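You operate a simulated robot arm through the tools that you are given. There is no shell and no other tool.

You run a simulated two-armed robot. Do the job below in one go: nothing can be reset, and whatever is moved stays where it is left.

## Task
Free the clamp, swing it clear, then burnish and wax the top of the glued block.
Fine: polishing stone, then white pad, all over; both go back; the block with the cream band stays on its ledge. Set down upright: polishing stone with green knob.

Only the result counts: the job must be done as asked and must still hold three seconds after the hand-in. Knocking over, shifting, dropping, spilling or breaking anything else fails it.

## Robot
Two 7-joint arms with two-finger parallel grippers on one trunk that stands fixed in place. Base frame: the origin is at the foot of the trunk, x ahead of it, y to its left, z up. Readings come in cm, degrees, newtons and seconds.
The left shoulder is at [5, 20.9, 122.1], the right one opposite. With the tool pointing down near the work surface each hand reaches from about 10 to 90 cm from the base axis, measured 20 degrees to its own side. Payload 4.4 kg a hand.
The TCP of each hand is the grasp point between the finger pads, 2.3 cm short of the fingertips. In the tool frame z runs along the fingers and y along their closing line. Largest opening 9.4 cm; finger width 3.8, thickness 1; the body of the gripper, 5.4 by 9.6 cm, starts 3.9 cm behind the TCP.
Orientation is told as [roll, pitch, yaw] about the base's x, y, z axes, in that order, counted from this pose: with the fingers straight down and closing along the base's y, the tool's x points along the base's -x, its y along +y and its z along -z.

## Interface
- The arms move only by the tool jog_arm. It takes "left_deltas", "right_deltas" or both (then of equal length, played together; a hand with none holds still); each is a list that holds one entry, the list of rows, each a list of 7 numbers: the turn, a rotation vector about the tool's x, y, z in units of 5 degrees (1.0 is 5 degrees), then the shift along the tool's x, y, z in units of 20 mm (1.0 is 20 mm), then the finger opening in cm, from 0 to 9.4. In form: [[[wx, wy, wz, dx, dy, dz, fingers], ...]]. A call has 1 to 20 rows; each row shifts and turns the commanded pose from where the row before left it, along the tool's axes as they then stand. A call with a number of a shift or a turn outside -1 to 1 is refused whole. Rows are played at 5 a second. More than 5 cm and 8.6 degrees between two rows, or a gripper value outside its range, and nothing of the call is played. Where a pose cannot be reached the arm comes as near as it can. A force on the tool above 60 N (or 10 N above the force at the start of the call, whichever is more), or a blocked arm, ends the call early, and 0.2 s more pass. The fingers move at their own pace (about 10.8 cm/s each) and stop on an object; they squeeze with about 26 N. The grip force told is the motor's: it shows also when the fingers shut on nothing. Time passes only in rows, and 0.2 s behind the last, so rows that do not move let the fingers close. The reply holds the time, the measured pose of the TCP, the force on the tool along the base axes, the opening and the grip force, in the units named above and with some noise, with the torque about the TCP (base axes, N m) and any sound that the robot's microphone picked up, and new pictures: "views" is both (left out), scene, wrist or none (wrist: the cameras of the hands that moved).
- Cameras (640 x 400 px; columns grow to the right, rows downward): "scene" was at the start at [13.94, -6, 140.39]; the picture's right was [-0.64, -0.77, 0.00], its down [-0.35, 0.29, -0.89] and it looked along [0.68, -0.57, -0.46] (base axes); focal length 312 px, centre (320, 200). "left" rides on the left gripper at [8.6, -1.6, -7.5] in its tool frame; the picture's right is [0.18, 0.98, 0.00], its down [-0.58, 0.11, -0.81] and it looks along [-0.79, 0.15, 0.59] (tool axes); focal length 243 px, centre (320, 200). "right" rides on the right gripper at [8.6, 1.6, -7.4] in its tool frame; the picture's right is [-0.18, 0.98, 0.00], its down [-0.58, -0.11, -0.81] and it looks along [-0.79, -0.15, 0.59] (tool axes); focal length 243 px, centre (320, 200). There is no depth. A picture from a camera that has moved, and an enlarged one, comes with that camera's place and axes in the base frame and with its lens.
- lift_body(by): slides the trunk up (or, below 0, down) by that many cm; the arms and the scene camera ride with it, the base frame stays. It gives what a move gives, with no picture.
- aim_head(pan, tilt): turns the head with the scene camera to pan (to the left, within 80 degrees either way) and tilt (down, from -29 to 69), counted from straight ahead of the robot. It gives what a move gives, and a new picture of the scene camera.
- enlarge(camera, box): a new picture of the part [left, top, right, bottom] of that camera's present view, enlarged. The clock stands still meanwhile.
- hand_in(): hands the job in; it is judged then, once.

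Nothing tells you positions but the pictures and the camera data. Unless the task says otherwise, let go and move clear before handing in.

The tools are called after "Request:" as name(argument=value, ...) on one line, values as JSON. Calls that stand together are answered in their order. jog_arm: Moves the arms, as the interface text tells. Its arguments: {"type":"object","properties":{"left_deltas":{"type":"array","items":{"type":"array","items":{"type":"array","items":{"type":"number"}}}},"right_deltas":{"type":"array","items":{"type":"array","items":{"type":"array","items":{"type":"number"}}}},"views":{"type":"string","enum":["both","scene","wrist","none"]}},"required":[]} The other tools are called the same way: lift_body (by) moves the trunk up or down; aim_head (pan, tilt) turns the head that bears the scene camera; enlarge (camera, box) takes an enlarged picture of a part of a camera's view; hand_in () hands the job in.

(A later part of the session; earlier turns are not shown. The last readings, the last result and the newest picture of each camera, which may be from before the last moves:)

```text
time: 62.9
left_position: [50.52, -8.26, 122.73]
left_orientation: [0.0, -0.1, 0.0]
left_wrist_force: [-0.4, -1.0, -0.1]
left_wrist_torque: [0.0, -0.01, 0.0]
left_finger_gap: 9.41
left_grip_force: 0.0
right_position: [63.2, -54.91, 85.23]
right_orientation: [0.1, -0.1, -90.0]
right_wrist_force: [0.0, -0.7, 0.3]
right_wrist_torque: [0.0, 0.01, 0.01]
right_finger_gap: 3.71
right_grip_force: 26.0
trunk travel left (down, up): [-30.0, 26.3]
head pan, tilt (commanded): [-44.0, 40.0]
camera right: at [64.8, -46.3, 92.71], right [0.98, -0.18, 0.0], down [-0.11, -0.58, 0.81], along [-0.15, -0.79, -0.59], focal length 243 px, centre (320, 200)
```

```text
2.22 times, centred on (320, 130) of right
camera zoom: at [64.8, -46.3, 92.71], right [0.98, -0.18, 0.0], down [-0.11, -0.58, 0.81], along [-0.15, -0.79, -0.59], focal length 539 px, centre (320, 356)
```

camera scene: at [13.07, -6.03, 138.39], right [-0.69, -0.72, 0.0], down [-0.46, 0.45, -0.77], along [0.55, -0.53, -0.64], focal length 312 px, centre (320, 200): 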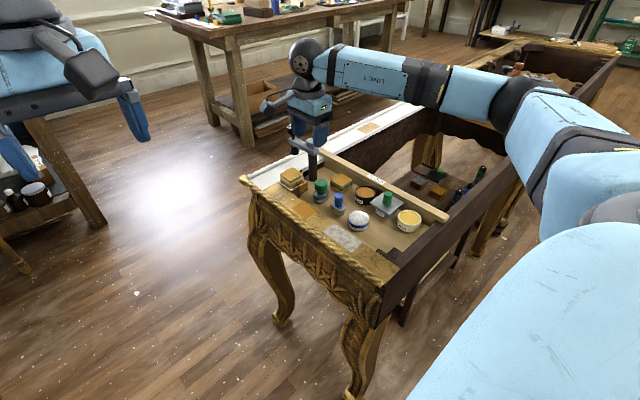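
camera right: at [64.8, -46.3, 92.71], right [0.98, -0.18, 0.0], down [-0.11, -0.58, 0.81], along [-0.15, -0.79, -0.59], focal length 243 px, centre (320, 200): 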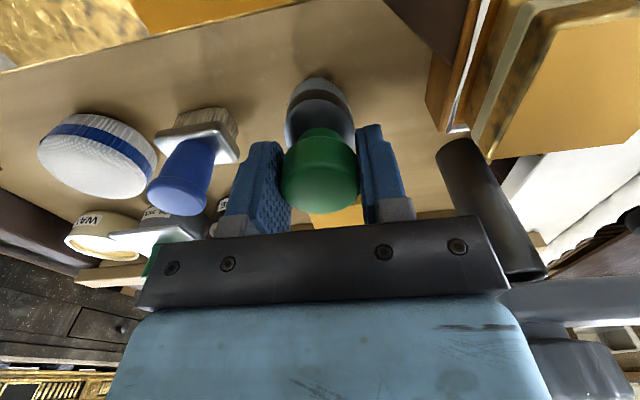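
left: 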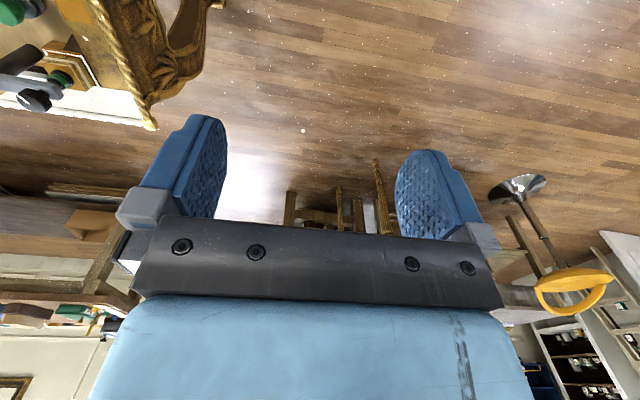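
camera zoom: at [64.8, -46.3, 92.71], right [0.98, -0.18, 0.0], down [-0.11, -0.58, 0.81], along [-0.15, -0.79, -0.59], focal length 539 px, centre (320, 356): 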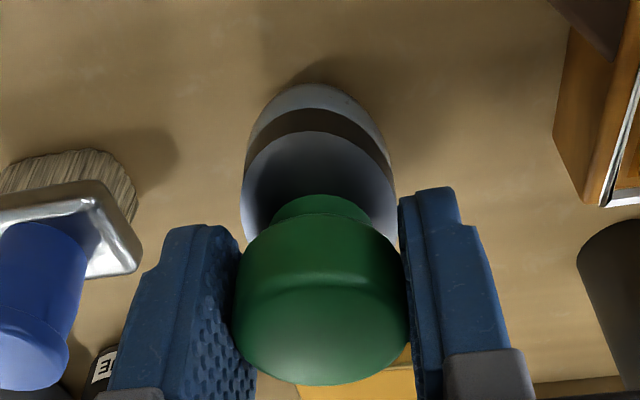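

The stone is gripped: 3.7 cm knob, no side load, home TCP (63.2, -54.9, 85.23). I'll firm up the grip and lift straight up.

Request:
jog_arm(right_deltas=[[[0, 0, 0, 0, 0, 0, 1.5], [0, 0, 0, 0, 0, -0.3, 1.5], [0, 0, 0, 0, 0, -0.6, 1.5], [0, 0, 0, 0, 0, -0.9, 1.5], [0, 0, 0, 0, 0, -0.9, 1.5], [0, 0, 0, 0, 0, -0.8, 1.5], [0, 0, 0, 0, 0, 0, 1.5]]], views="both")

Request:
enlarge(camera="scene", box=[260, 110, 400, 230])

Request:
enlarge(camera="right", box=[200, 40, 440, 220])

```text
time: 64.5
left_position: [50.49, -8.22, 122.78]
left_orientation: [0.0, 0.0, -0.1]
left_wrist_force: [0.8, -0.7, -0.8]
left_wrist_torque: [0.02, 0.01, 0.05]
left_finger_gap: 9.39
left_grip_force: 0.0
right_position: [63.4, -54.95, 92.3]
right_orientation: [0.0, -0.1, -90.0]
right_wrist_force: [0.6, -0.2, -0.7]
right_wrist_torque: [0.0, -0.07, 0.0]
right_finger_gap: 3.7
right_grip_force: 26.5
trunk travel left (down, up): [-30.0, 26.3]
head pan, tilt (commanded): [-44.0, 40.0]
camera scene: at [13.07, -6.05, 138.39], right [-0.69, -0.72, 0.0], down [-0.46, 0.45, -0.77], along [0.55, -0.53, -0.64], focal length 312 px, centre (320, 200)
camera right: at [64.91, -46.24, 99.72], right [0.98, -0.18, 0.0], down [-0.11, -0.58, 0.81], along [-0.15, -0.79, -0.59], focal length 243 px, centre (320, 200)
```

scene: 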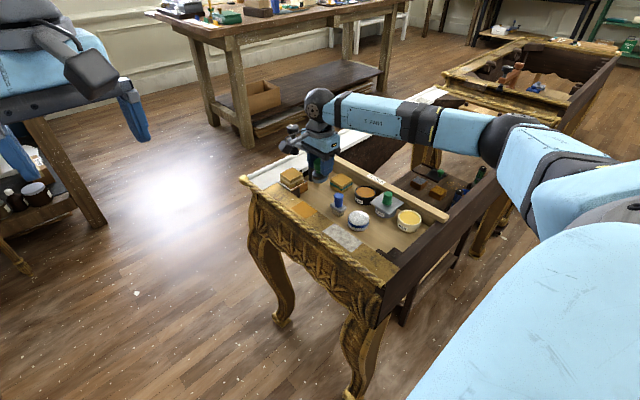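
right: 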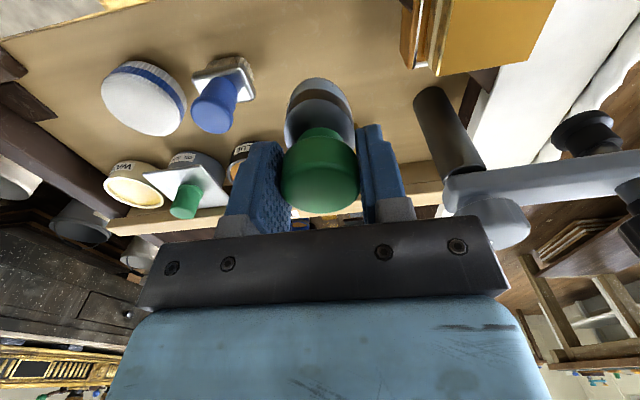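

```text
3.33 times, centred on (330, 170) of scene
camera zoom: at [13.07, -6.05, 138.39], right [-0.69, -0.72, 0.0], down [-0.46, 0.45, -0.77], along [0.55, -0.53, -0.64], focal length 1039 px, centre (287, 300)
```

zoom: 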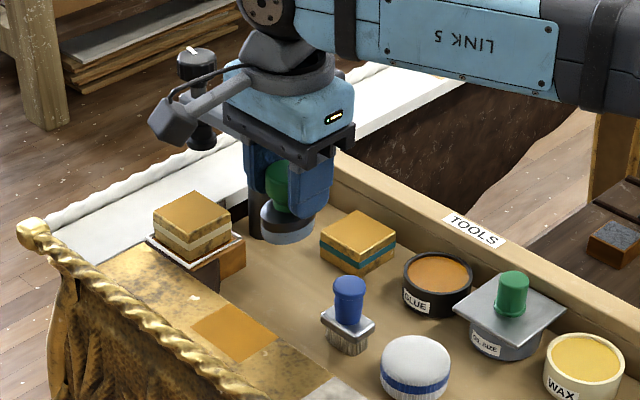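

```text
2.22 times, centred on (320, 130) of right
camera zoom: at [64.91, -46.24, 99.72], right [0.98, -0.18, 0.0], down [-0.11, -0.58, 0.81], along [-0.15, -0.79, -0.59], focal length 539 px, centre (320, 356)
```

zoom: 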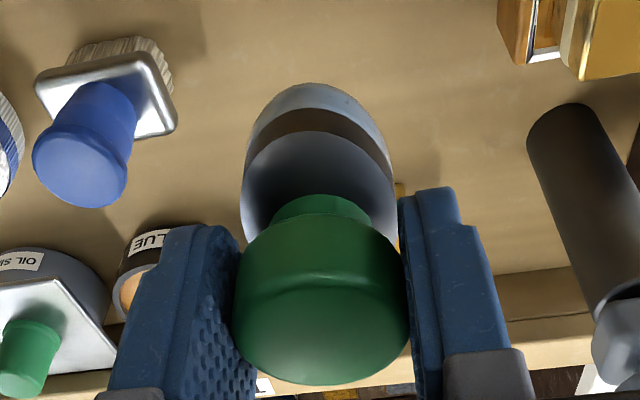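

The stone is held upright and clear. The block's top is centred at about (72.7, -52.1), z≈85.5, side ≈4.9. I'll carry the stone across at this height.

Request:
jog_arm(right_deltas=[[[0, 0, 0, 0.2, 0.66, 0, 1.5], [0, 0, 0, 0.2, 0.66, 0, 1.5], [0, 0, 0, 0.2, 0.66, 0, 1.5], [0, 0, 0, 0.2, 0.66, 0, 1.5], [0, 0, 0, 0.2, 0.66, 0, 1.5], [0, 0, 0, 0.2, 0.66, 0, 1.5], [0, 0, 0, 0.2, 0.66, 0, 1.5], [0, 0, 0, 0, 0, 0, 1.5]]], views="wrist")

Request:
enlarge(camera="scene", box=[260, 110, 380, 210])

Request:
enlarge(camera="right", box=[200, 20, 440, 220])

```text
time: 66.3
left_position: [50.47, -8.11, 122.6]
left_orientation: [0.0, 0.0, 0.0]
left_wrist_force: [1.6, 0.1, 0.0]
left_wrist_torque: [0.01, 0.0, 0.0]
left_finger_gap: 9.41
left_grip_force: 0.1
right_position: [72.56, -52.18, 92.44]
right_orientation: [0.1, -0.1, -89.9]
right_wrist_force: [-0.9, -0.2, -0.8]
right_wrist_torque: [0.0, 0.02, -0.02]
right_finger_gap: 3.72
right_grip_force: 25.9
trunk travel left (down, up): [-30.0, 26.3]
head pan, tilt (commanded): [-44.0, 40.0]
camera right: at [74.17, -43.64, 99.73], right [0.98, -0.18, 0.0], down [-0.11, -0.58, 0.81], along [-0.15, -0.79, -0.59], focal length 243 px, centre (320, 200)
```

right: 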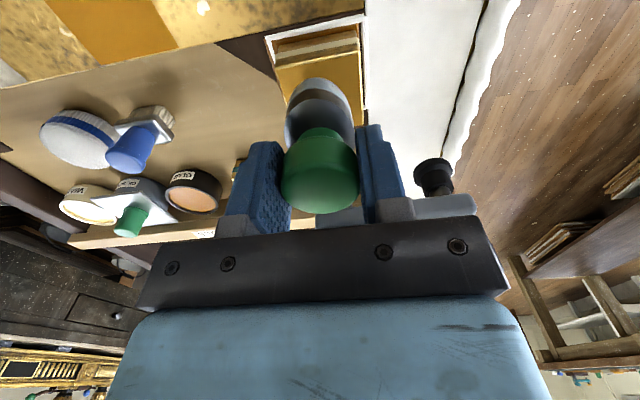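

```text
4.00 times, centred on (320, 160) of scene
camera zoom: at [13.04, -6.04, 138.4], right [-0.69, -0.72, 0.0], down [-0.46, 0.45, -0.77], along [0.55, -0.53, -0.64], focal length 1247 px, centre (320, 360)
```

zoom: 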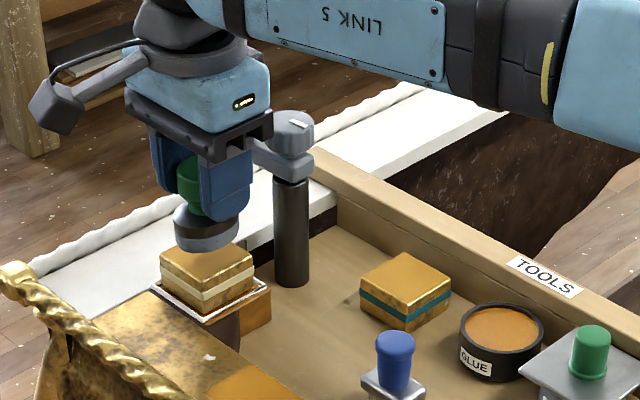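

```text
2.00 times, centred on (320, 120) of right
camera zoom: at [74.17, -43.64, 99.73], right [0.98, -0.18, 0.0], down [-0.11, -0.58, 0.81], along [-0.15, -0.79, -0.59], focal length 485 px, centre (320, 360)
```

zoom: 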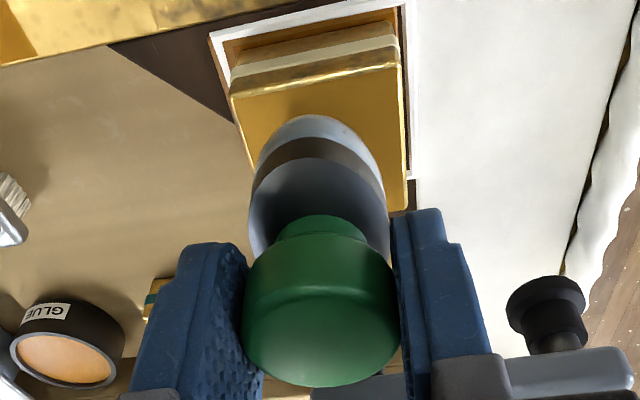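

The stone is right above the block and clear of the post. I'll lower in fine steps and watch for contact force.

Request:
jog_arm(right_deltas=[[[0, 0, 0, 0, 0, 0.3, 1.5], [0, 0, 0, 0, 0, 0.3, 1.5], [0, 0, 0, 0, 0, 0.2, 1.5], [0, 0, 0, 0, 0, 0, 1.5]]], views="none")

Request:
enlarge(camera="scene", box=[275, 140, 335, 190])

```text
time: 67.3
left_position: [50.24, -8.21, 122.93]
left_orientation: [0.0, -0.2, 0.0]
left_wrist_force: [-0.2, -0.2, 0.3]
left_wrist_torque: [-0.01, 0.0, 0.02]
left_finger_gap: 9.41
left_grip_force: 0.1
right_position: [72.5, -51.98, 90.95]
right_orientation: [0.3, -0.2, -90.0]
right_wrist_force: [4.6, -2.2, 18.9]
right_wrist_torque: [-0.13, -0.32, -0.02]
right_finger_gap: 3.76
right_grip_force: 26.0
trunk travel left (down, up): [-30.0, 26.3]
head pan, tilt (commanded): [-44.0, 40.0]
```

```text
8.00 times, centred on (305, 165) of scene
camera zoom: at [12.84, -5.87, 138.45], right [-0.69, -0.72, 0.0], down [-0.46, 0.45, -0.77], along [0.55, -0.53, -0.64], focal length 2494 px, centre (440, 480)
```

zoom: 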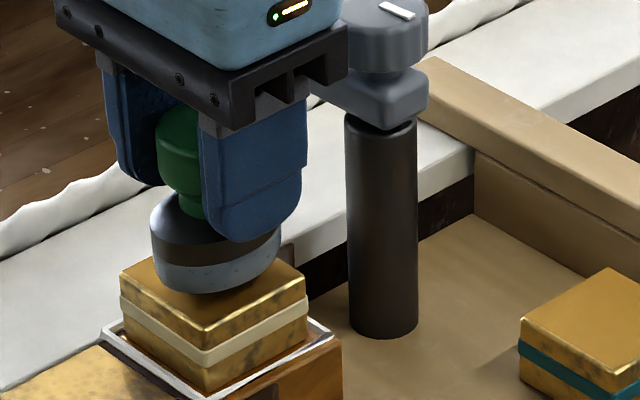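

Contact at TCP z≈90.95 with about 19 N, which is more than I want. I'll ease up 1 mm.

Request:
jog_arm(right_deltas=[[[0, 0, 0, 0, 0, -0.05, 1.5], [0, 0, 0, 0, 0, 0, 1.5]]], views="none")

```text
time: 67.9
left_position: [50.41, -8.12, 122.89]
left_orientation: [0.0, -0.1, 0.0]
left_wrist_force: [-0.1, 0.0, -0.2]
left_wrist_torque: [0.05, -0.01, 0.01]
left_finger_gap: 9.38
left_grip_force: 0.1
right_position: [72.48, -52.03, 90.85]
right_orientation: [0.1, -0.1, -90.1]
right_wrist_force: [4.1, -0.4, 16.7]
right_wrist_torque: [0.06, -0.26, 0.01]
right_finger_gap: 3.73
right_grip_force: 26.1
trunk travel left (down, up): [-30.0, 26.3]
head pan, tilt (commanded): [-44.0, 40.0]
```

Still about 17 N. I'll ease up another 2 mm.

Request:
jog_arm(right_deltas=[[[0, 0, 0, 0, 0, -0.1, 1.5], [0, 0, 0, 0, 0, 0, 1.5]]], views="none")

```text
time: 68.5
left_position: [50.28, -8.24, 122.8]
left_orientation: [-0.2, -0.2, 0.1]
left_wrist_force: [-1.0, -1.1, -1.6]
left_wrist_torque: [0.02, -0.02, 0.01]
left_finger_gap: 9.41
left_grip_force: 0.1
right_position: [72.4, -52.04, 91.09]
right_orientation: [0.1, -0.3, -90.0]
right_wrist_force: [1.5, 3.1, 8.7]
right_wrist_torque: [0.31, -0.13, 0.04]
right_finger_gap: 3.7
right_grip_force: 26.6
trunk travel left (down, up): [-30.0, 26.3]
head pan, tilt (commanded): [-44.0, 40.0]
```

Now about 9 N, a sensible rubbing pressure. I'll start a raster of strokes over the block's top, staying within ±1.3 cm of centre.

Request:
jog_arm(right_deltas=[[[0, 0, 0, -0.325, -0.325, 0, 1.5], [0, 0, 0, -0.325, -0.325, 0, 1.5], [0, 0, 0, 0, 0.325, 0, 1.5], [0, 0, 0, 0, 0.325, 0, 1.5], [0, 0, 0, 0, 0.325, 0, 1.5], [0, 0, 0, 0, 0.325, 0, 1.5]]], views="none")

Request:
enlarge(camera="scene", box=[275, 140, 335, 190])

```text
time: 69.9
left_position: [50.61, -8.3, 122.76]
left_orientation: [0.1, 0.0, 0.0]
left_wrist_force: [-0.1, 0.3, -0.2]
left_wrist_torque: [-0.04, -0.01, 0.0]
left_finger_gap: 9.39
left_grip_force: 0.1
right_position: [73.75, -53.52, 91.05]
right_orientation: [0.1, -0.1, -90.0]
right_wrist_force: [0.3, -0.6, -1.5]
right_wrist_torque: [0.01, 0.01, 0.03]
right_finger_gap: 3.69
right_grip_force: 25.8
trunk travel left (down, up): [-30.0, 26.3]
head pan, tilt (commanded): [-44.0, 40.0]
```

```text
8.00 times, centred on (305, 165) of scene
camera zoom: at [13.07, -6.04, 138.39], right [-0.69, -0.72, 0.0], down [-0.46, 0.45, -0.77], along [0.55, -0.53, -0.64], focal length 2494 px, centre (440, 480)
```

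zoom: 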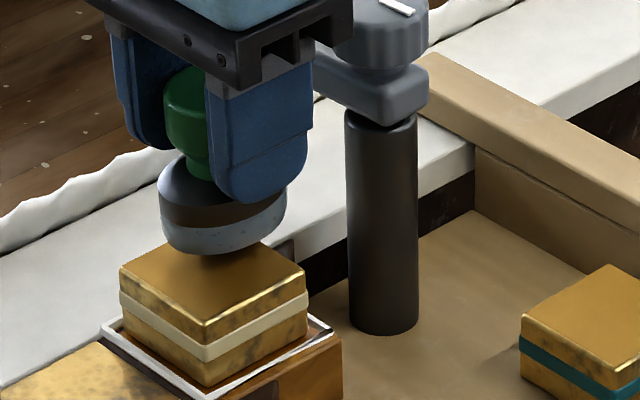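

The stone lost contact after the stroke, since the force reads only its weight. I'll check how it sits in the grip.

Request:
enlarge(camera="right", box=[200, 20, 440, 220])

Request:
enlarge(camera="scene", box=[275, 145, 325, 185])

```text
2.00 times, centred on (320, 120) of right
camera zoom: at [75.35, -44.93, 98.56], right [0.98, -0.18, 0.0], down [-0.11, -0.58, 0.81], along [-0.15, -0.79, -0.59], focal length 485 px, centre (320, 360)
```

zoom: 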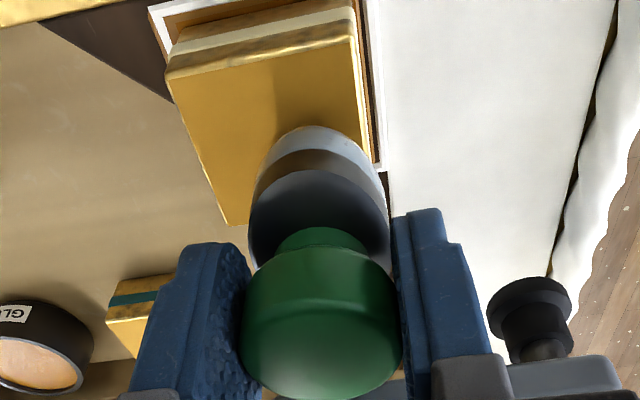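

```text
10.00 times, centred on (300, 165) of scene
camera zoom: at [13.07, -6.04, 138.39], right [-0.69, -0.72, 0.0], down [-0.46, 0.45, -0.77], along [0.55, -0.53, -0.64], focal length 3118 px, centre (520, 550)
```

zoom: 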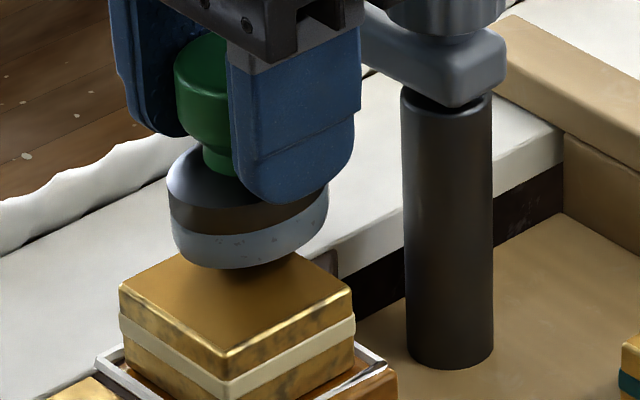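

The stone slid straight up about 0.3 cm in the grip during the first press but is not tilted, so I must keep pressure well under 15 N. I'll lower in 1 mm steps until light contact.

Request:
jog_arm(right_deltas=[[[0, 0, 0, 0, 0, 0.05, 1.0], [0, 0, 0, 0, 0, 0, 1.0]]], views="none")

Request:
jog_arm(right_deltas=[[[0, 0, 0, 0, 0, 0.05, 1.0], [0, 0, 0, 0, 0, 0, 1.0]]], views="none")

```text
time: 70.5
left_position: [50.45, -8.34, 122.72]
left_orientation: [0.0, 0.0, -0.1]
left_wrist_force: [0.6, 0.2, -0.9]
left_wrist_torque: [-0.03, 0.0, -0.04]
left_finger_gap: 9.4
left_grip_force: 0.0
right_position: [73.77, -53.52, 90.99]
right_orientation: [0.1, -0.2, -90.0]
right_wrist_force: [-0.9, -0.4, -1.1]
right_wrist_torque: [0.03, -0.01, 0.01]
right_finger_gap: 3.7
right_grip_force: 26.0
trunk travel left (down, up): [-30.0, 26.3]
head pan, tilt (commanded): [-44.0, 40.0]
```

```text
time: 71.1
left_position: [50.37, -8.29, 122.82]
left_orientation: [0.0, 0.1, -0.1]
left_wrist_force: [0.3, 0.3, 0.1]
left_wrist_torque: [-0.01, 0.0, -0.02]
left_finger_gap: 9.39
left_grip_force: 0.0
right_position: [73.79, -53.47, 91.1]
right_orientation: [0.2, -0.1, -90.0]
right_wrist_force: [0.0, -1.1, 4.7]
right_wrist_torque: [0.04, 0.1, -0.01]
right_finger_gap: 3.69
right_grip_force: 26.2
trunk travel left (down, up): [-30.0, 26.3]
head pan, tilt (commanded): [-44.0, 40.0]
```

Light contact now, about 6 N on the block. I'll continue the raster from this corner.

Request:
jog_arm(right_deltas=[[[0, 0, 0, 0, -0.325, 0.01, 1.0], [0, 0, 0, 0, -0.325, 0, 1.0], [0, 0, 0, 0, -0.325, 0, 1.0], [0, 0, 0, 0, -0.325, 0, 1.0], [0, 0, 0, 0.325, 0, 0, 1.0], [0, 0, 0, 0, 0.325, 0, 1.0], [0, 0, 0, 0, 0.325, 0, 1.0], [0, 0, 0, 0, 0.325, 0, 1.0], [0, 0, 0, 0, 0.325, 0, 1.0]]], views="none")

Request:
enlarge(camera="scene", box=[275, 140, 335, 190])

```text
time: 73.1
left_position: [50.34, -8.23, 122.72]
left_orientation: [0.0, -0.1, 0.0]
left_wrist_force: [0.9, -0.1, -0.1]
left_wrist_torque: [0.02, 0.0, 0.01]
left_finger_gap: 9.4
left_grip_force: 0.0
right_position: [73.76, -52.87, 91.06]
right_orientation: [0.2, -0.3, -90.0]
right_wrist_force: [-2.7, 0.2, 5.3]
right_wrist_torque: [0.05, 0.21, 0.07]
right_finger_gap: 3.7
right_grip_force: 26.4
trunk travel left (down, up): [-30.0, 26.3]
head pan, tilt (commanded): [-44.0, 40.0]
```

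```text
8.00 times, centred on (305, 165) of scene
camera zoom: at [12.96, -5.96, 138.41], right [-0.69, -0.72, 0.0], down [-0.46, 0.45, -0.77], along [0.55, -0.53, -0.64], focal length 2494 px, centre (440, 480)
```

zoom: 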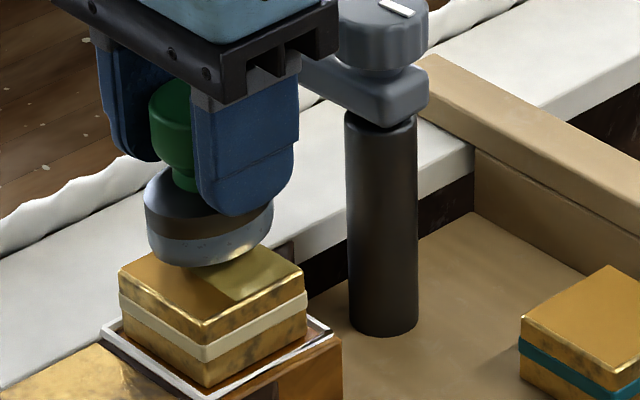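

The rubbed area turns visibly lighter, so I can see the coverage. Continuing the raster toward +y.

Request:
jog_arm(right_deltas=[[[0, 0, 0, 0.325, 0, 0, 1.0], [0, 0, 0, 0, -0.325, 0, 1.0], [0, 0, 0, 0, -0.325, 0, 1.0], [0, 0, 0, 0, -0.325, 0, 1.0], [0, 0, 0, 0, -0.325, 0, 1.0], [0, 0, 0, 0.325, 0, 0, 1.0], [0, 0, 0, 0, 0.325, 0, 1.0], [0, 0, 0, 0, 0.325, 0, 1.0], [0, 0, 0, 0, 0.325, 0, 1.0], [0, 0, 0, 0, 0.325, 0, 1.0], [0, 0, 0, 0.325, 0, 0, 1.0], [0, 0, 0, 0, -0.325, 0, 1.0], [0, 0, 0, 0, -0.325, 0, 1.0], [0, 0, 0, 0, -0.325, 0, 1.0], [0, 0, 0, 0, -0.325, 0, 1.0]]], views="none")

Request:
enlarge(camera="scene", box=[275, 140, 335, 190])

Request:
enlarge(camera="right", box=[200, 20, 440, 220])

```text
time: 76.3
left_position: [50.44, -8.24, 122.7]
left_orientation: [-0.1, 0.1, 0.0]
left_wrist_force: [0.2, -1.0, 0.4]
left_wrist_torque: [0.04, -0.01, -0.02]
left_finger_gap: 9.4
left_grip_force: 0.0
right_position: [71.12, -50.84, 90.99]
right_orientation: [0.2, -0.2, -90.0]
right_wrist_force: [1.8, 0.7, 5.0]
right_wrist_torque: [0.01, -0.18, -0.01]
right_finger_gap: 3.72
right_grip_force: 26.0
trunk travel left (down, up): [-30.0, 26.3]
head pan, tilt (commanded): [-44.0, 40.0]
```

```text
8.00 times, centred on (305, 165) of scene
camera zoom: at [12.99, -5.99, 138.41], right [-0.69, -0.72, 0.0], down [-0.46, 0.45, -0.77], along [0.55, -0.53, -0.64], focal length 2494 px, centre (440, 480)
```

zoom: 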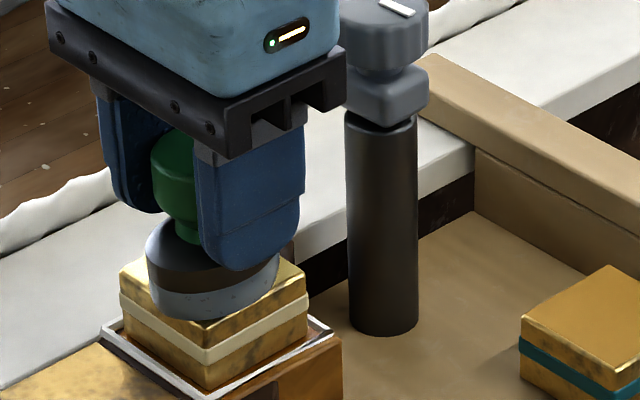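

```text
2.00 times, centred on (320, 120) of right
camera zoom: at [72.7, -42.22, 98.35], right [0.98, -0.18, 0.0], down [-0.11, -0.58, 0.81], along [-0.15, -0.79, -0.59], focal length 485 px, centre (320, 360)
```

zoom: 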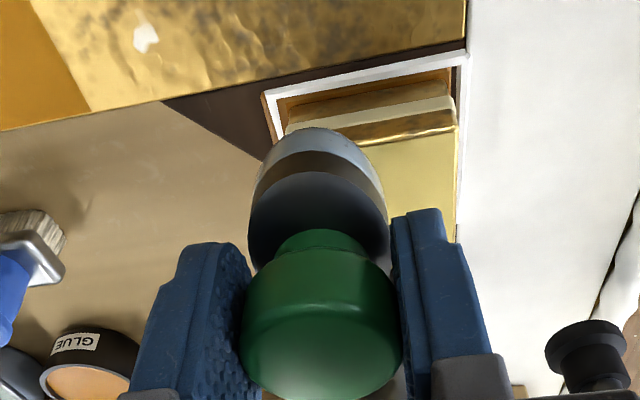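

The polish is spreading across the top. Now I'll run the cross-pass with lines along y to catch all edges and corners.

Request:
jog_arm(right_deltas=[[[0, 0, 0, -0.325, 0, 0, 1.0], [0, 0, 0, -0.325, 0, 0, 1.0], [0, 0, 0, -0.325, 0, 0, 1.0], [0, 0, 0, -0.325, 0, 0, 1.0], [0, 0, 0, 0, 0.35, 0, 1.0], [0, 0, 0, 0.325, 0, 0, 1.0], [0, 0, 0, 0.325, 0, 0, 1.0], [0, 0, 0, 0.325, 0, 0, 1.0], [0, 0, 0, 0.325, 0, 0, 1.0], [0, 0, 0, 0, 0.35, 0, 1.0], [0, 0, 0, -0.325, 0, 0, 1.0], [0, 0, 0, -0.325, 0, 0, 1.0], [0, 0, 0, -0.325, 0, 0, 1.0], [0, 0, 0, -0.325, 0, 0, 1.0], [0, 0, 0, 0, 0.35, 0, 1.0], [0, 0, 0, 0.325, 0, 0, 1.0], [0, 0, 0, 0.325, 0, 0, 1.0], [0, 0, 0, 0.325, 0, 0, 1.0], [0, 0, 0, 0.325, 0, 0, 1.0]]], views="none")

Request:
enlarge(camera="scene", box=[275, 140, 335, 190])

```text
time: 80.3
left_position: [50.35, -8.24, 122.78]
left_orientation: [0.0, 0.0, 0.0]
left_wrist_force: [-0.4, -0.3, 0.3]
left_wrist_torque: [-0.02, 0.03, 0.01]
left_finger_gap: 9.4
left_grip_force: 0.2
right_position: [73.21, -51.01, 90.95]
right_orientation: [0.1, -0.2, -90.0]
right_wrist_force: [0.9, -1.5, 5.1]
right_wrist_torque: [-0.2, 0.0, 0.02]
right_finger_gap: 3.72
right_grip_force: 26.0
trunk travel left (down, up): [-30.0, 26.3]
head pan, tilt (commanded): [-44.0, 40.0]
```

```text
8.00 times, centred on (305, 165) of scene
camera zoom: at [12.98, -5.98, 138.42], right [-0.69, -0.72, 0.0], down [-0.46, 0.45, -0.77], along [0.55, -0.53, -0.64], focal length 2494 px, centre (440, 480)
```

zoom: 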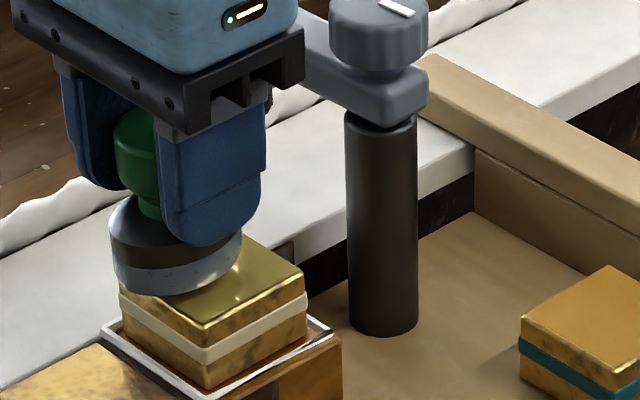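

Good even pressure at about 6 N. I'll run the last lines along the far edge and then lift off to inspect.

Request:
jog_arm(right_deltas=[[[0, 0, 0, 0, 0.35, 0, 1.0], [0, 0, 0, -0.325, 0, 0, 1.0], [0, 0, 0, -0.325, 0, 0, 1.0], [0, 0, 0, -0.325, 0, 0, 1.0], [0, 0, 0, -0.325, 0, 0, 1.0], [0, 0, 0, 0, 0.1, 0, 1.0], [0, 0, 0, 0.325, 0, 0, 1.0], [0, 0, 0, 0.325, 0, 0, 1.0], [0, 0, 0, 0.325, 0, 0, 1.0], [0, 0, 0, 0.325, 0, 0, 1.0], [0, 0, 0, 0.1, 0, 0, 1.0], [0, 0, 0, 0, -0.4, 0, 1.0], [0, 0, 0, 0, -0.4, 0, 1.0], [0, 0, 0, 0, -0.4, 0, 1.0], [0, 0, 0, 0, -0.4, 0, 1.0]]], views="none")

Request:
jog_arm(right_deltas=[[[0, 0, 0, 0, 0, -0.4, 1.0], [0, 0, 0, 0, 0, -0.7, 1.0], [0, 0, 0, -0.5, -0.9, 0, 1.0], [0, 0, 0, -0.4, -0.9, 0, 1.0], [0, 0, 0, -0.4, -0.9, 0, 1.0], [0, 0, 0, -0.4, -0.9, 0, 1.0], [0, 0, 0, 0, 0, 0, 1.0]]], views="wrist")

Request:
enlarge(camera="scene", box=[275, 140, 335, 190])

Request:
enlarge(camera="right", box=[200, 0, 500, 220])

```text
time: 83.5
left_position: [50.31, -8.23, 122.81]
left_orientation: [0.0, 0.0, -0.1]
left_wrist_force: [-0.5, 0.0, -0.3]
left_wrist_torque: [-0.01, -0.01, -0.01]
left_finger_gap: 9.42
left_grip_force: 0.1
right_position: [71.06, -50.78, 90.82]
right_orientation: [0.1, -0.2, -90.1]
right_wrist_force: [1.3, 0.1, 4.8]
right_wrist_torque: [-0.03, -0.11, -0.01]
right_finger_gap: 3.7
right_grip_force: 26.2
trunk travel left (down, up): [-30.0, 26.3]
head pan, tilt (commanded): [-44.0, 40.0]
```

```text
time: 85.1
left_position: [50.57, -8.23, 122.71]
left_orientation: [0.0, 0.0, -0.1]
left_wrist_force: [-0.1, -0.3, 0.1]
left_wrist_torque: [0.0, 0.02, -0.03]
left_finger_gap: 9.39
left_grip_force: 0.2
right_position: [63.54, -54.12, 93.05]
right_orientation: [0.1, -0.1, -89.9]
right_wrist_force: [0.1, 0.4, -0.5]
right_wrist_torque: [0.04, -0.01, 0.04]
right_finger_gap: 3.71
right_grip_force: 26.2
trunk travel left (down, up): [-30.0, 26.3]
head pan, tilt (commanded): [-44.0, 40.0]
camera right: at [65.16, -45.49, 100.4], right [0.98, -0.18, 0.0], down [-0.11, -0.58, 0.81], along [-0.15, -0.79, -0.59], focal length 243 px, centre (320, 200)
```

right: 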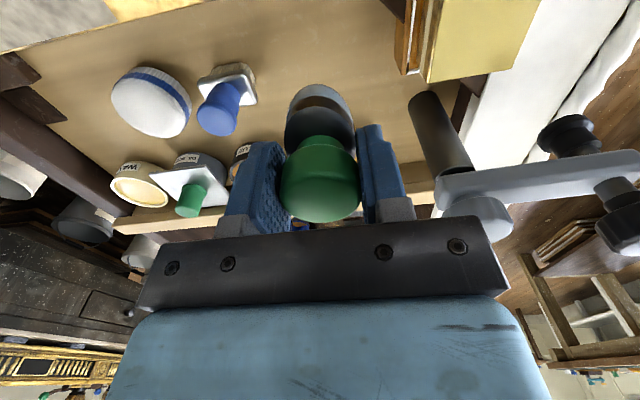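

```text
8.00 times, centred on (305, 165) of scene
camera zoom: at [13.09, -6.03, 138.39], right [-0.69, -0.72, 0.0], down [-0.46, 0.45, -0.77], along [0.55, -0.53, -0.64], focal length 2494 px, centre (440, 480)
```

zoom: 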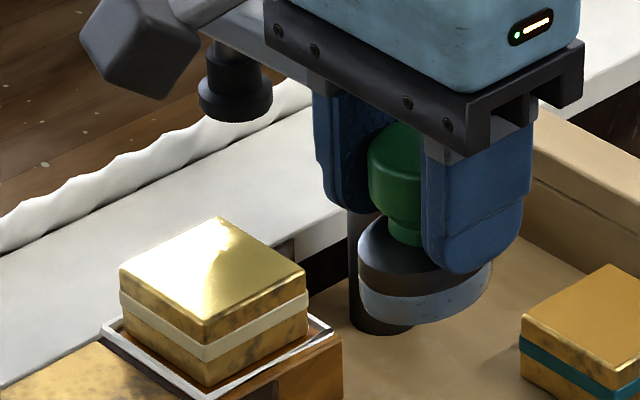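

```text
1.82 times, centred on (350, 110) of right
camera zoom: at [65.16, -45.49, 100.4], right [0.98, -0.18, 0.0], down [-0.11, -0.58, 0.81], along [-0.15, -0.79, -0.59], focal length 441 px, centre (266, 364)
```

zoom: 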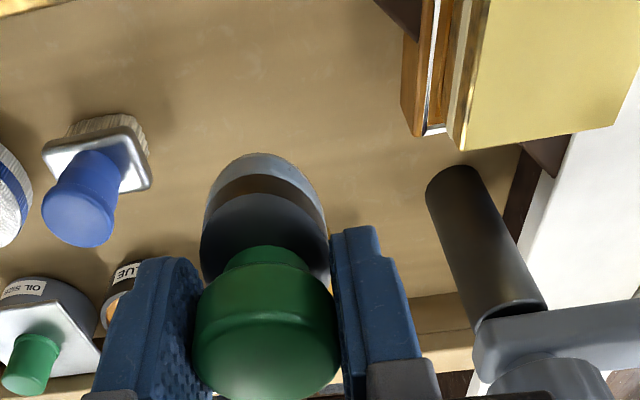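

The block's top is now bright and reflective. I'll zoom in to check that edges and corners are all covered before putting the stone back.

Request:
enlarge(camera="scene", box=[286, 162, 316, 184])

Request:
enlarge(camera="right", box=[400, 0, 560, 100])

```text
16.00 times, centred on (301, 173) of scene
camera zoom: at [13.09, -6.03, 138.39], right [-0.69, -0.72, 0.0], down [-0.46, 0.45, -0.77], along [0.55, -0.53, -0.64], focal length 4989 px, centre (624, 632)
```

zoom: 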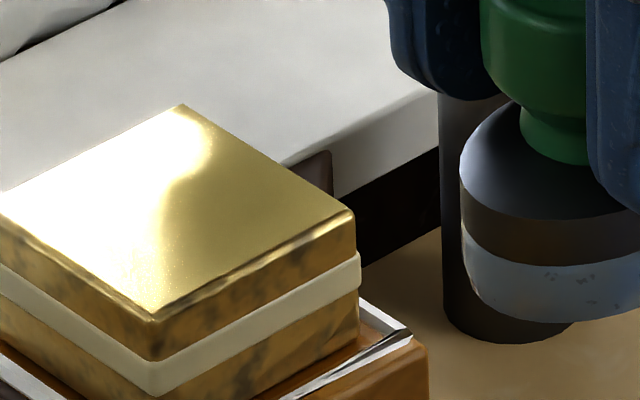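

```text
4.00 times, centred on (480, 50) of right
camera zoom: at [65.16, -45.49, 100.4], right [0.98, -0.18, 0.0], down [-0.11, -0.58, 0.81], along [-0.15, -0.79, -0.59], focal length 970 px, centre (-320, 800)
```

zoom: 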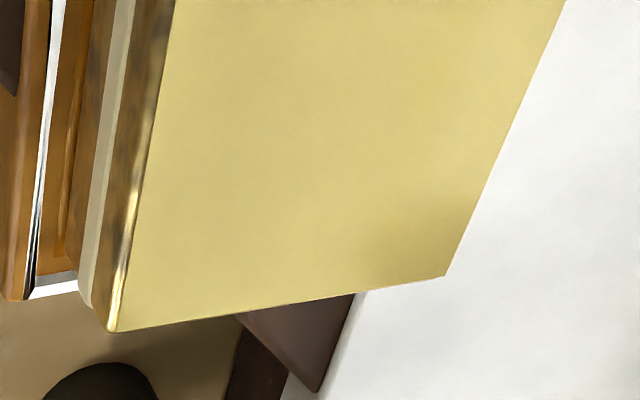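

One back corner (+x, -y) looks slightly less polished in the wrist view. I'll shift the hand toward +y to see the whole top without glare.

Request:
jog_arm(right_deltas=[[[0, 0, 0, 0.8, 0, -0.2, 1.0], [0, 0, 0, 0.8, 0, -0.2, 1.0], [0, 0, 0, 0.8, 0, 0, 1.0], [0, 0, 0, 0.8, 0, 0, 1.0], [0, 0, 0, 0, 0, 0, 1.0]]], views="wrist")

Request:
enlarge(camera="right", box=[380, 0, 560, 120])

```text
time: 86.3
left_position: [50.41, -8.29, 122.82]
left_orientation: [-0.1, 0.1, 0.0]
left_wrist_force: [0.3, -0.6, 0.3]
left_wrist_torque: [-0.01, 0.04, -0.03]
left_finger_gap: 9.38
left_grip_force: 0.0
right_position: [63.8, -47.77, 93.8]
right_orientation: [0.0, -0.2, -89.9]
right_wrist_force: [0.8, 0.0, -1.6]
right_wrist_torque: [-0.02, 0.03, 0.04]
right_finger_gap: 3.72
right_grip_force: 25.7
trunk travel left (down, up): [-30.0, 26.3]
head pan, tilt (commanded): [-44.0, 40.0]
camera right: at [65.34, -39.21, 101.21], right [0.98, -0.18, 0.0], down [-0.11, -0.58, 0.81], along [-0.15, -0.79, -0.59], focal length 243 px, centre (320, 200)
```

right: 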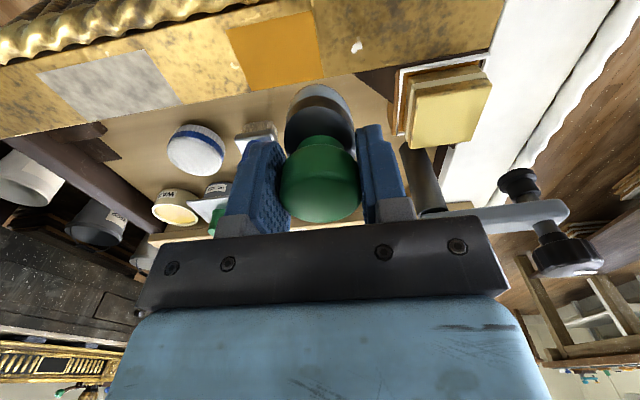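

```text
3.33 times, centred on (470, 60) of right
camera zoom: at [65.34, -39.21, 101.21], right [0.98, -0.18, 0.0], down [-0.11, -0.58, 0.81], along [-0.15, -0.79, -0.59], focal length 809 px, centre (-180, 667)
```

zoom: 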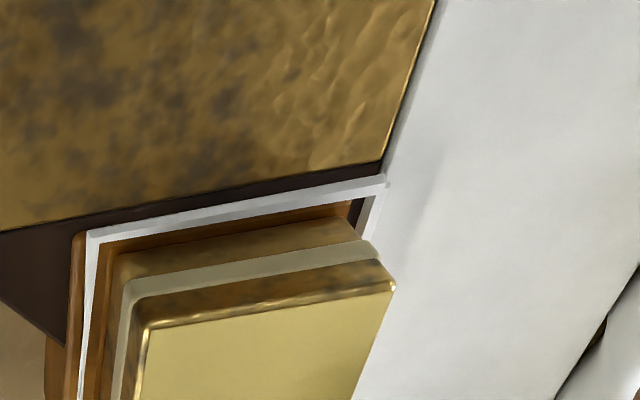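

Request:
enlarge(camera="right", box=[395, 60, 515, 160])

```text
4.00 times, centred on (455, 110) of right
camera zoom: at [65.34, -39.21, 101.21], right [0.98, -0.18, 0.0], down [-0.11, -0.58, 0.81], along [-0.15, -0.79, -0.59], focal length 970 px, centre (-220, 560)
```

zoom: 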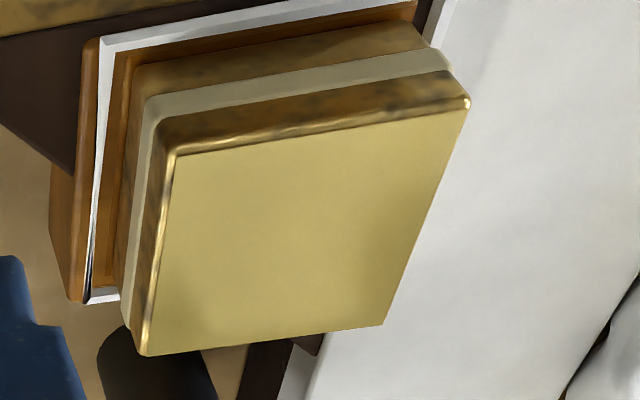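

The top looks uniformly polished; the slight darkening at the far edge could just be a reflection. To be safe I'll go back and give that far side and all the corners a few more strokes.

Request:
jog_arm(right_deltas=[[[0, 0, 0, -0.36, 0.74, 0.1, 1.0], [0, 0, 0, -0.36, 0.74, 0.1, 1.0], [0, 0, 0, -0.36, 0.74, 0.1, 1.0], [0, 0, 0, -0.36, 0.74, 0.1, 1.0], [0, 0, 0, -0.36, 0.74, 0.1, 1.0], [0, 0, 0, -0.36, 0.74, 0.1, 1.0], [0, 0, 0, 0, 0, 0.3, 1.0], [0, 0, 0, 0, 0, 0.3, 1.0], [0, 0, 0, 0, 0, 0.15, 1.0], [0, 0, 0, 0, 0, 0, 1.0]]], views="none")

```text
time: 88.5
left_position: [50.47, -8.28, 122.77]
left_orientation: [0.0, -0.1, 0.0]
left_wrist_force: [0.0, 0.3, -0.5]
left_wrist_torque: [0.02, -0.04, 0.01]
left_finger_gap: 9.39
left_grip_force: 0.1
right_position: [72.9, -51.96, 91.12]
right_orientation: [0.1, -0.2, -90.0]
right_wrist_force: [-0.2, -0.5, -1.6]
right_wrist_torque: [0.06, -0.02, -0.03]
right_finger_gap: 3.72
right_grip_force: 25.9
trunk travel left (down, up): [-30.0, 26.3]
head pan, tilt (commanded): [-44.0, 40.0]
```

Request:
jog_arm(right_deltas=[[[0, 0, 0, 0, 0, 0.08, 1.0], [0, 0, 0, 0, 0, 0.05, 1.0], [0, 0, 0, 0, 0, 0, 1.0]]], views="none")

```text
time: 89.3
left_position: [50.5, -8.11, 122.68]
left_orientation: [0.0, -0.1, 0.0]
left_wrist_force: [0.3, 0.0, 0.1]
left_wrist_torque: [-0.02, 0.04, 0.0]
left_finger_gap: 9.39
left_grip_force: 0.1
right_position: [72.85, -52.11, 91.06]
right_orientation: [0.2, -0.1, -90.0]
right_wrist_force: [1.2, 0.6, 0.6]
right_wrist_torque: [0.09, -0.05, 0.02]
right_finger_gap: 3.72
right_grip_force: 26.2
trunk travel left (down, up): [-30.0, 26.3]
head pan, tilt (commanded): [-44.0, 40.0]
```

Request:
jog_arm(right_deltas=[[[0, 0, 0, 0, 0, 0.07, 1.0], [0, 0, 0, 0, 0, 0, 1.0]]], views="none")

```text
time: 89.9
left_position: [50.27, -8.21, 122.84]
left_orientation: [0.0, 0.0, 0.0]
left_wrist_force: [0.0, -1.0, -0.2]
left_wrist_torque: [0.01, 0.02, 0.02]
left_finger_gap: 9.4
left_grip_force: 0.0
right_position: [72.69, -52.06, 90.91]
right_orientation: [0.2, -0.1, -90.0]
right_wrist_force: [0.7, -0.4, 6.6]
right_wrist_torque: [0.0, -0.1, -0.02]
right_finger_gap: 3.74
right_grip_force: 26.0
trunk travel left (down, up): [-30.0, 26.3]
head pan, tilt (commanded): [-44.0, 40.0]
```

About 8 N. I'll trace the perimeter at ±1.4 cm, starting with the back corner, then an inner pass.

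Request:
jog_arm(right_deltas=[[[0, 0, 0, -0.35, 0.35, 0, 1.0], [0, 0, 0, -0.35, 0.35, 0, 1.0], [0, 0, 0, 0.35, 0, 0, 1.0], [0, 0, 0, 0.35, 0, 0, 1.0], [0, 0, 0, 0.35, 0, 0, 1.0], [0, 0, 0, 0.35, 0, 0, 1.0], [0, 0, 0, 0, -0.35, 0, 1.0], [0, 0, 0, 0, -0.35, 0, 1.0], [0, 0, 0, 0, -0.35, 0, 1.0], [0, 0, 0, 0, -0.35, 0, 1.0], [0, 0, 0, -0.35, 0, 0, 1.0], [0, 0, 0, -0.35, 0, 0, 1.0], [0, 0, 0, -0.35, 0, 0, 1.0], [0, 0, 0, -0.35, 0, 0, 1.0], [0, 0, 0, 0, 0.35, 0, 1.0], [0, 0, 0, 0, 0.35, 0, 1.0], [0, 0, 0, 0, 0.35, 0, 1.0], [0, 0, 0, 0, 0.35, 0, 1.0]]], views="none")

Request:
jog_arm(right_deltas=[[[0, 0, 0, 0.3, 0, 0, 1.0], [0, 0, 0, 0, -0.3, 0, 1.0], [0, 0, 0, -0.3, 0, 0, 1.0], [0, 0, 0, 0, 0.3, 0, 1.0], [0, 0, 0, 0.35, 0, 0, 1.0], [0, 0, 0, 0, -0.35, 0, 1.0], [0, 0, 0, 0, -0.35, 0, 1.0], [0, 0, 0, 0, -0.35, 0, 1.0], [0, 0, 0, 0, -0.35, 0, 1.0], [0, 0, 0, 0.35, 0, 0, 1.0], [0, 0, 0, 0, 0.35, 0, 1.0], [0, 0, 0, 0, 0.35, 0, 1.0], [0, 0, 0, 0, 0.35, 0, 1.0], [0, 0, 0, 0, 0.35, 0, 1.0], [0, 0, 0, 0.35, 0, 0, 1.0], [0, 0, 0, 0, -0.35, 0, 1.0], [0, 0, 0, 0, -0.35, 0, 1.0], [0, 0, 0, 0, -0.35, 0, 1.0], [0, 0, 0, 0, -0.35, 0, 1.0]]], views="none")

```text
time: 93.7
left_position: [50.38, -8.31, 122.8]
left_orientation: [0.0, 0.0, 0.0]
left_wrist_force: [-0.2, 0.5, -0.1]
left_wrist_torque: [0.03, -0.01, -0.02]
left_finger_gap: 9.43
left_grip_force: 0.1
right_position: [74.1, -53.42, 90.94]
right_orientation: [0.1, -0.2, -90.0]
right_wrist_force: [-0.1, 0.5, 0.8]
right_wrist_torque: [0.03, 0.04, -0.01]
right_finger_gap: 3.71
right_grip_force: 25.6
trunk travel left (down, up): [-30.0, 26.3]
head pan, tilt (commanded): [-44.0, 40.0]
```

```text
time: 97.7
left_position: [50.41, -8.3, 122.76]
left_orientation: [0.0, -0.1, -0.1]
left_wrist_force: [0.0, 0.9, 0.2]
left_wrist_torque: [0.0, -0.01, -0.01]
left_finger_gap: 9.41
left_grip_force: 0.1
right_position: [71.27, -51.14, 90.83]
right_orientation: [0.1, -0.1, -90.1]
right_wrist_force: [1.6, -0.4, 3.9]
right_wrist_torque: [-0.03, -0.16, -0.02]
right_finger_gap: 3.71
right_grip_force: 26.4
trunk travel left (down, up): [-30.0, 26.3]
head pan, tilt (commanded): [-44.0, 40.0]
```

Pressure drops to about 2 N at the far back corner. I'll return there, press slightly more, work that corner, and then lift.

Request:
jog_arm(right_deltas=[[[0, 0, 0, -0.35, 0.35, 0, 1.0], [0, 0, 0, -0.35, 0.35, 0, 1.0], [0, 0, 0, -0.35, 0.35, 0.03, 1.0], [0, 0, 0, 0, 0.35, 0.04, 1.0], [0, 0, 0, 0, 0, 0, 1.0]]], views="none")

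```text
time: 98.9
left_position: [50.36, -8.06, 122.81]
left_orientation: [-0.2, -0.1, 0.0]
left_wrist_force: [0.7, -0.3, 0.1]
left_wrist_torque: [0.02, -0.06, 0.04]
left_finger_gap: 9.4
left_grip_force: 0.1
right_position: [74.02, -53.18, 90.87]
right_orientation: [0.2, -0.1, -90.0]
right_wrist_force: [-3.0, -1.6, 11.3]
right_wrist_torque: [0.04, 0.33, 0.01]
right_finger_gap: 3.7
right_grip_force: 26.0
trunk travel left (down, up): [-30.0, 26.3]
head pan, tilt (commanded): [-44.0, 40.0]
```

Request:
jog_arm(right_deltas=[[[0, 0, 0, -0.1, 0.05, -0.03, 1.0], [0, 0, 0, 0.3, 0, 0, 1.0], [0, 0, 0, -0.3, 0, 0, 1.0], [0, 0, 0, 0, -0.3, 0, 1.0], [0, 0, 0, 0, 0.3, 0, 1.0], [0, 0, 0, 0.35, 0, 0, 1.0], [0, 0, 0, 0.35, 0, 0, 1.0], [0, 0, 0, 0.35, 0, 0, 1.0], [0, 0, 0, 0.35, 0, 0, 1.0], [0, 0, 0, -0.35, -0.1, 0, 1.0], [0, 0, 0, -0.35, 0, 0, 1.0], [0, 0, 0, -0.35, 0, 0, 1.0], [0, 0, 0, -0.35, 0, 0, 1.0], [0, 0, 0, 0.35, -0.35, 0, 1.0], [0, 0, 0, 0.35, -0.35, 0, 1.0]]], views="none")

Request:
jog_arm(right_deltas=[[[0, 0, 0, 0, 0, -0.4, 1.0], [0, 0, 0, 0, 0, -0.7, 1.0], [0, 0, 0, -0.2, -0.9, 0, 1.0], [0, 0, 0, -0.3, -0.9, 0, 1.0], [0, 0, 0, -0.3, -0.9, 0, 1.0], [0, 0, 0, -0.3, -0.9, 0, 1.0], [0, 0, 0, -0.3, -0.9, 0, 1.0], [0, 0, 0, 0, 0, 0, 1.0]]], views="wrist")

Request:
enlarge(camera="right", box=[400, 0, 560, 100])

Request:
enlarge(camera="scene", box=[275, 140, 345, 200])

Request:
enlarge(camera="right", box=[200, 40, 440, 220])

```text
time: 102.1
left_position: [50.44, -8.2, 122.83]
left_orientation: [0.1, -0.1, 0.0]
left_wrist_force: [0.3, -0.6, 0.2]
left_wrist_torque: [-0.03, -0.01, -0.01]
left_finger_gap: 9.41
left_grip_force: 0.0
right_position: [72.53, -52.22, 90.83]
right_orientation: [0.2, -0.2, -90.0]
right_wrist_force: [1.8, -2.8, 9.8]
right_wrist_torque: [-0.22, -0.22, -0.01]
right_finger_gap: 3.72
right_grip_force: 26.5
trunk travel left (down, up): [-30.0, 26.3]
head pan, tilt (commanded): [-44.0, 40.0]
```

```text
time: 103.9
left_position: [50.47, -8.24, 122.61]
left_orientation: [0.0, 0.0, 0.1]
left_wrist_force: [-0.5, -1.0, -0.4]
left_wrist_torque: [0.01, 0.01, -0.01]
left_finger_gap: 9.38
left_grip_force: 0.0
right_position: [63.69, -54.95, 92.72]
right_orientation: [0.1, 0.0, -90.0]
right_wrist_force: [0.6, 0.0, -0.8]
right_wrist_torque: [-0.01, 0.04, -0.01]
right_finger_gap: 3.68
right_grip_force: 25.9
trunk travel left (down, up): [-30.0, 26.3]
head pan, tilt (commanded): [-44.0, 40.0]
camera right: at [65.16, -46.48, 100.2], right [0.98, -0.18, 0.0], down [-0.11, -0.58, 0.81], along [-0.15, -0.79, -0.59], focal length 243 px, centre (320, 200)
```

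right: 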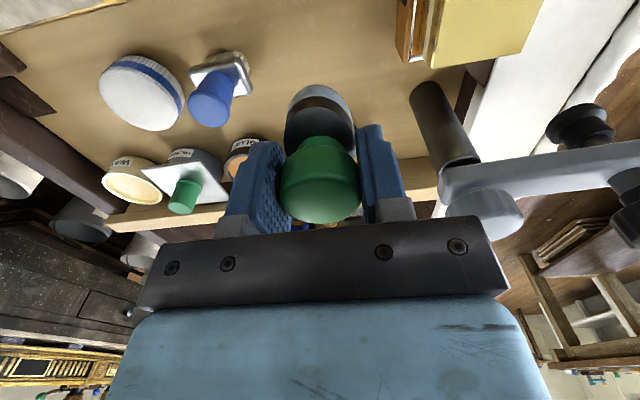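

```text
4.00 times, centred on (480, 50) of right
camera zoom: at [65.16, -46.48, 100.2], right [0.98, -0.18, 0.0], down [-0.11, -0.58, 0.81], along [-0.15, -0.79, -0.59], focal length 970 px, centre (-320, 800)
```

zoom: 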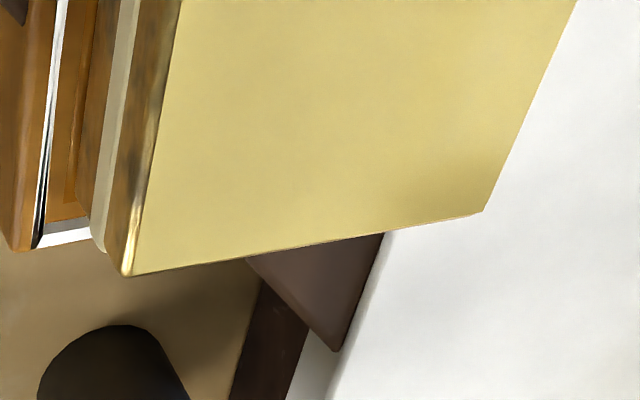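

```text
6.67 times, centred on (310, 170) of scene
camera zoom: at [13.1, -6.02, 138.39], right [-0.69, -0.72, 0.0], down [-0.46, 0.45, -0.77], along [0.55, -0.53, -0.64], focal length 2079 px, centre (387, 400)
```

zoom: 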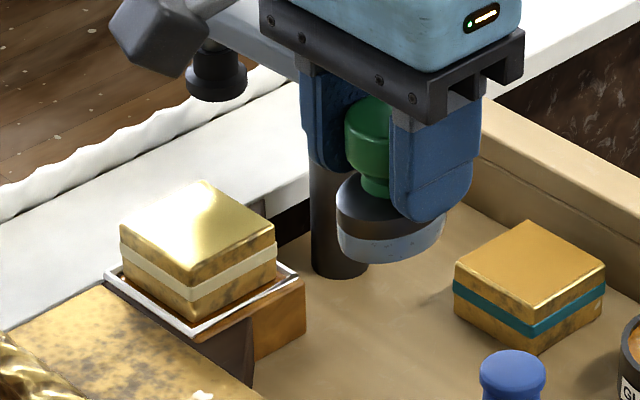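

```text
2.22 times, centred on (320, 130) of right
camera zoom: at [65.16, -46.48, 100.2], right [0.98, -0.18, 0.0], down [-0.11, -0.58, 0.81], along [-0.15, -0.79, -0.59], focal length 539 px, centre (320, 356)
```

zoom: 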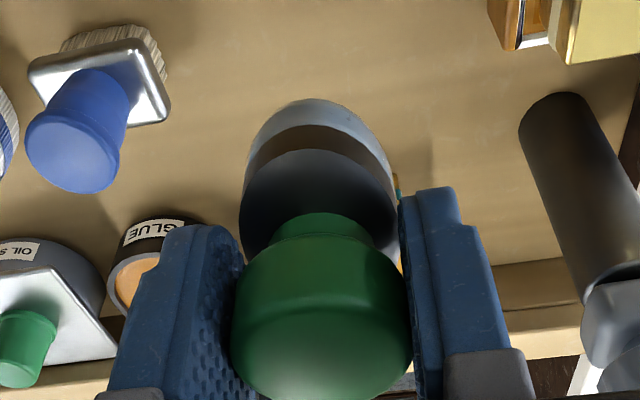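

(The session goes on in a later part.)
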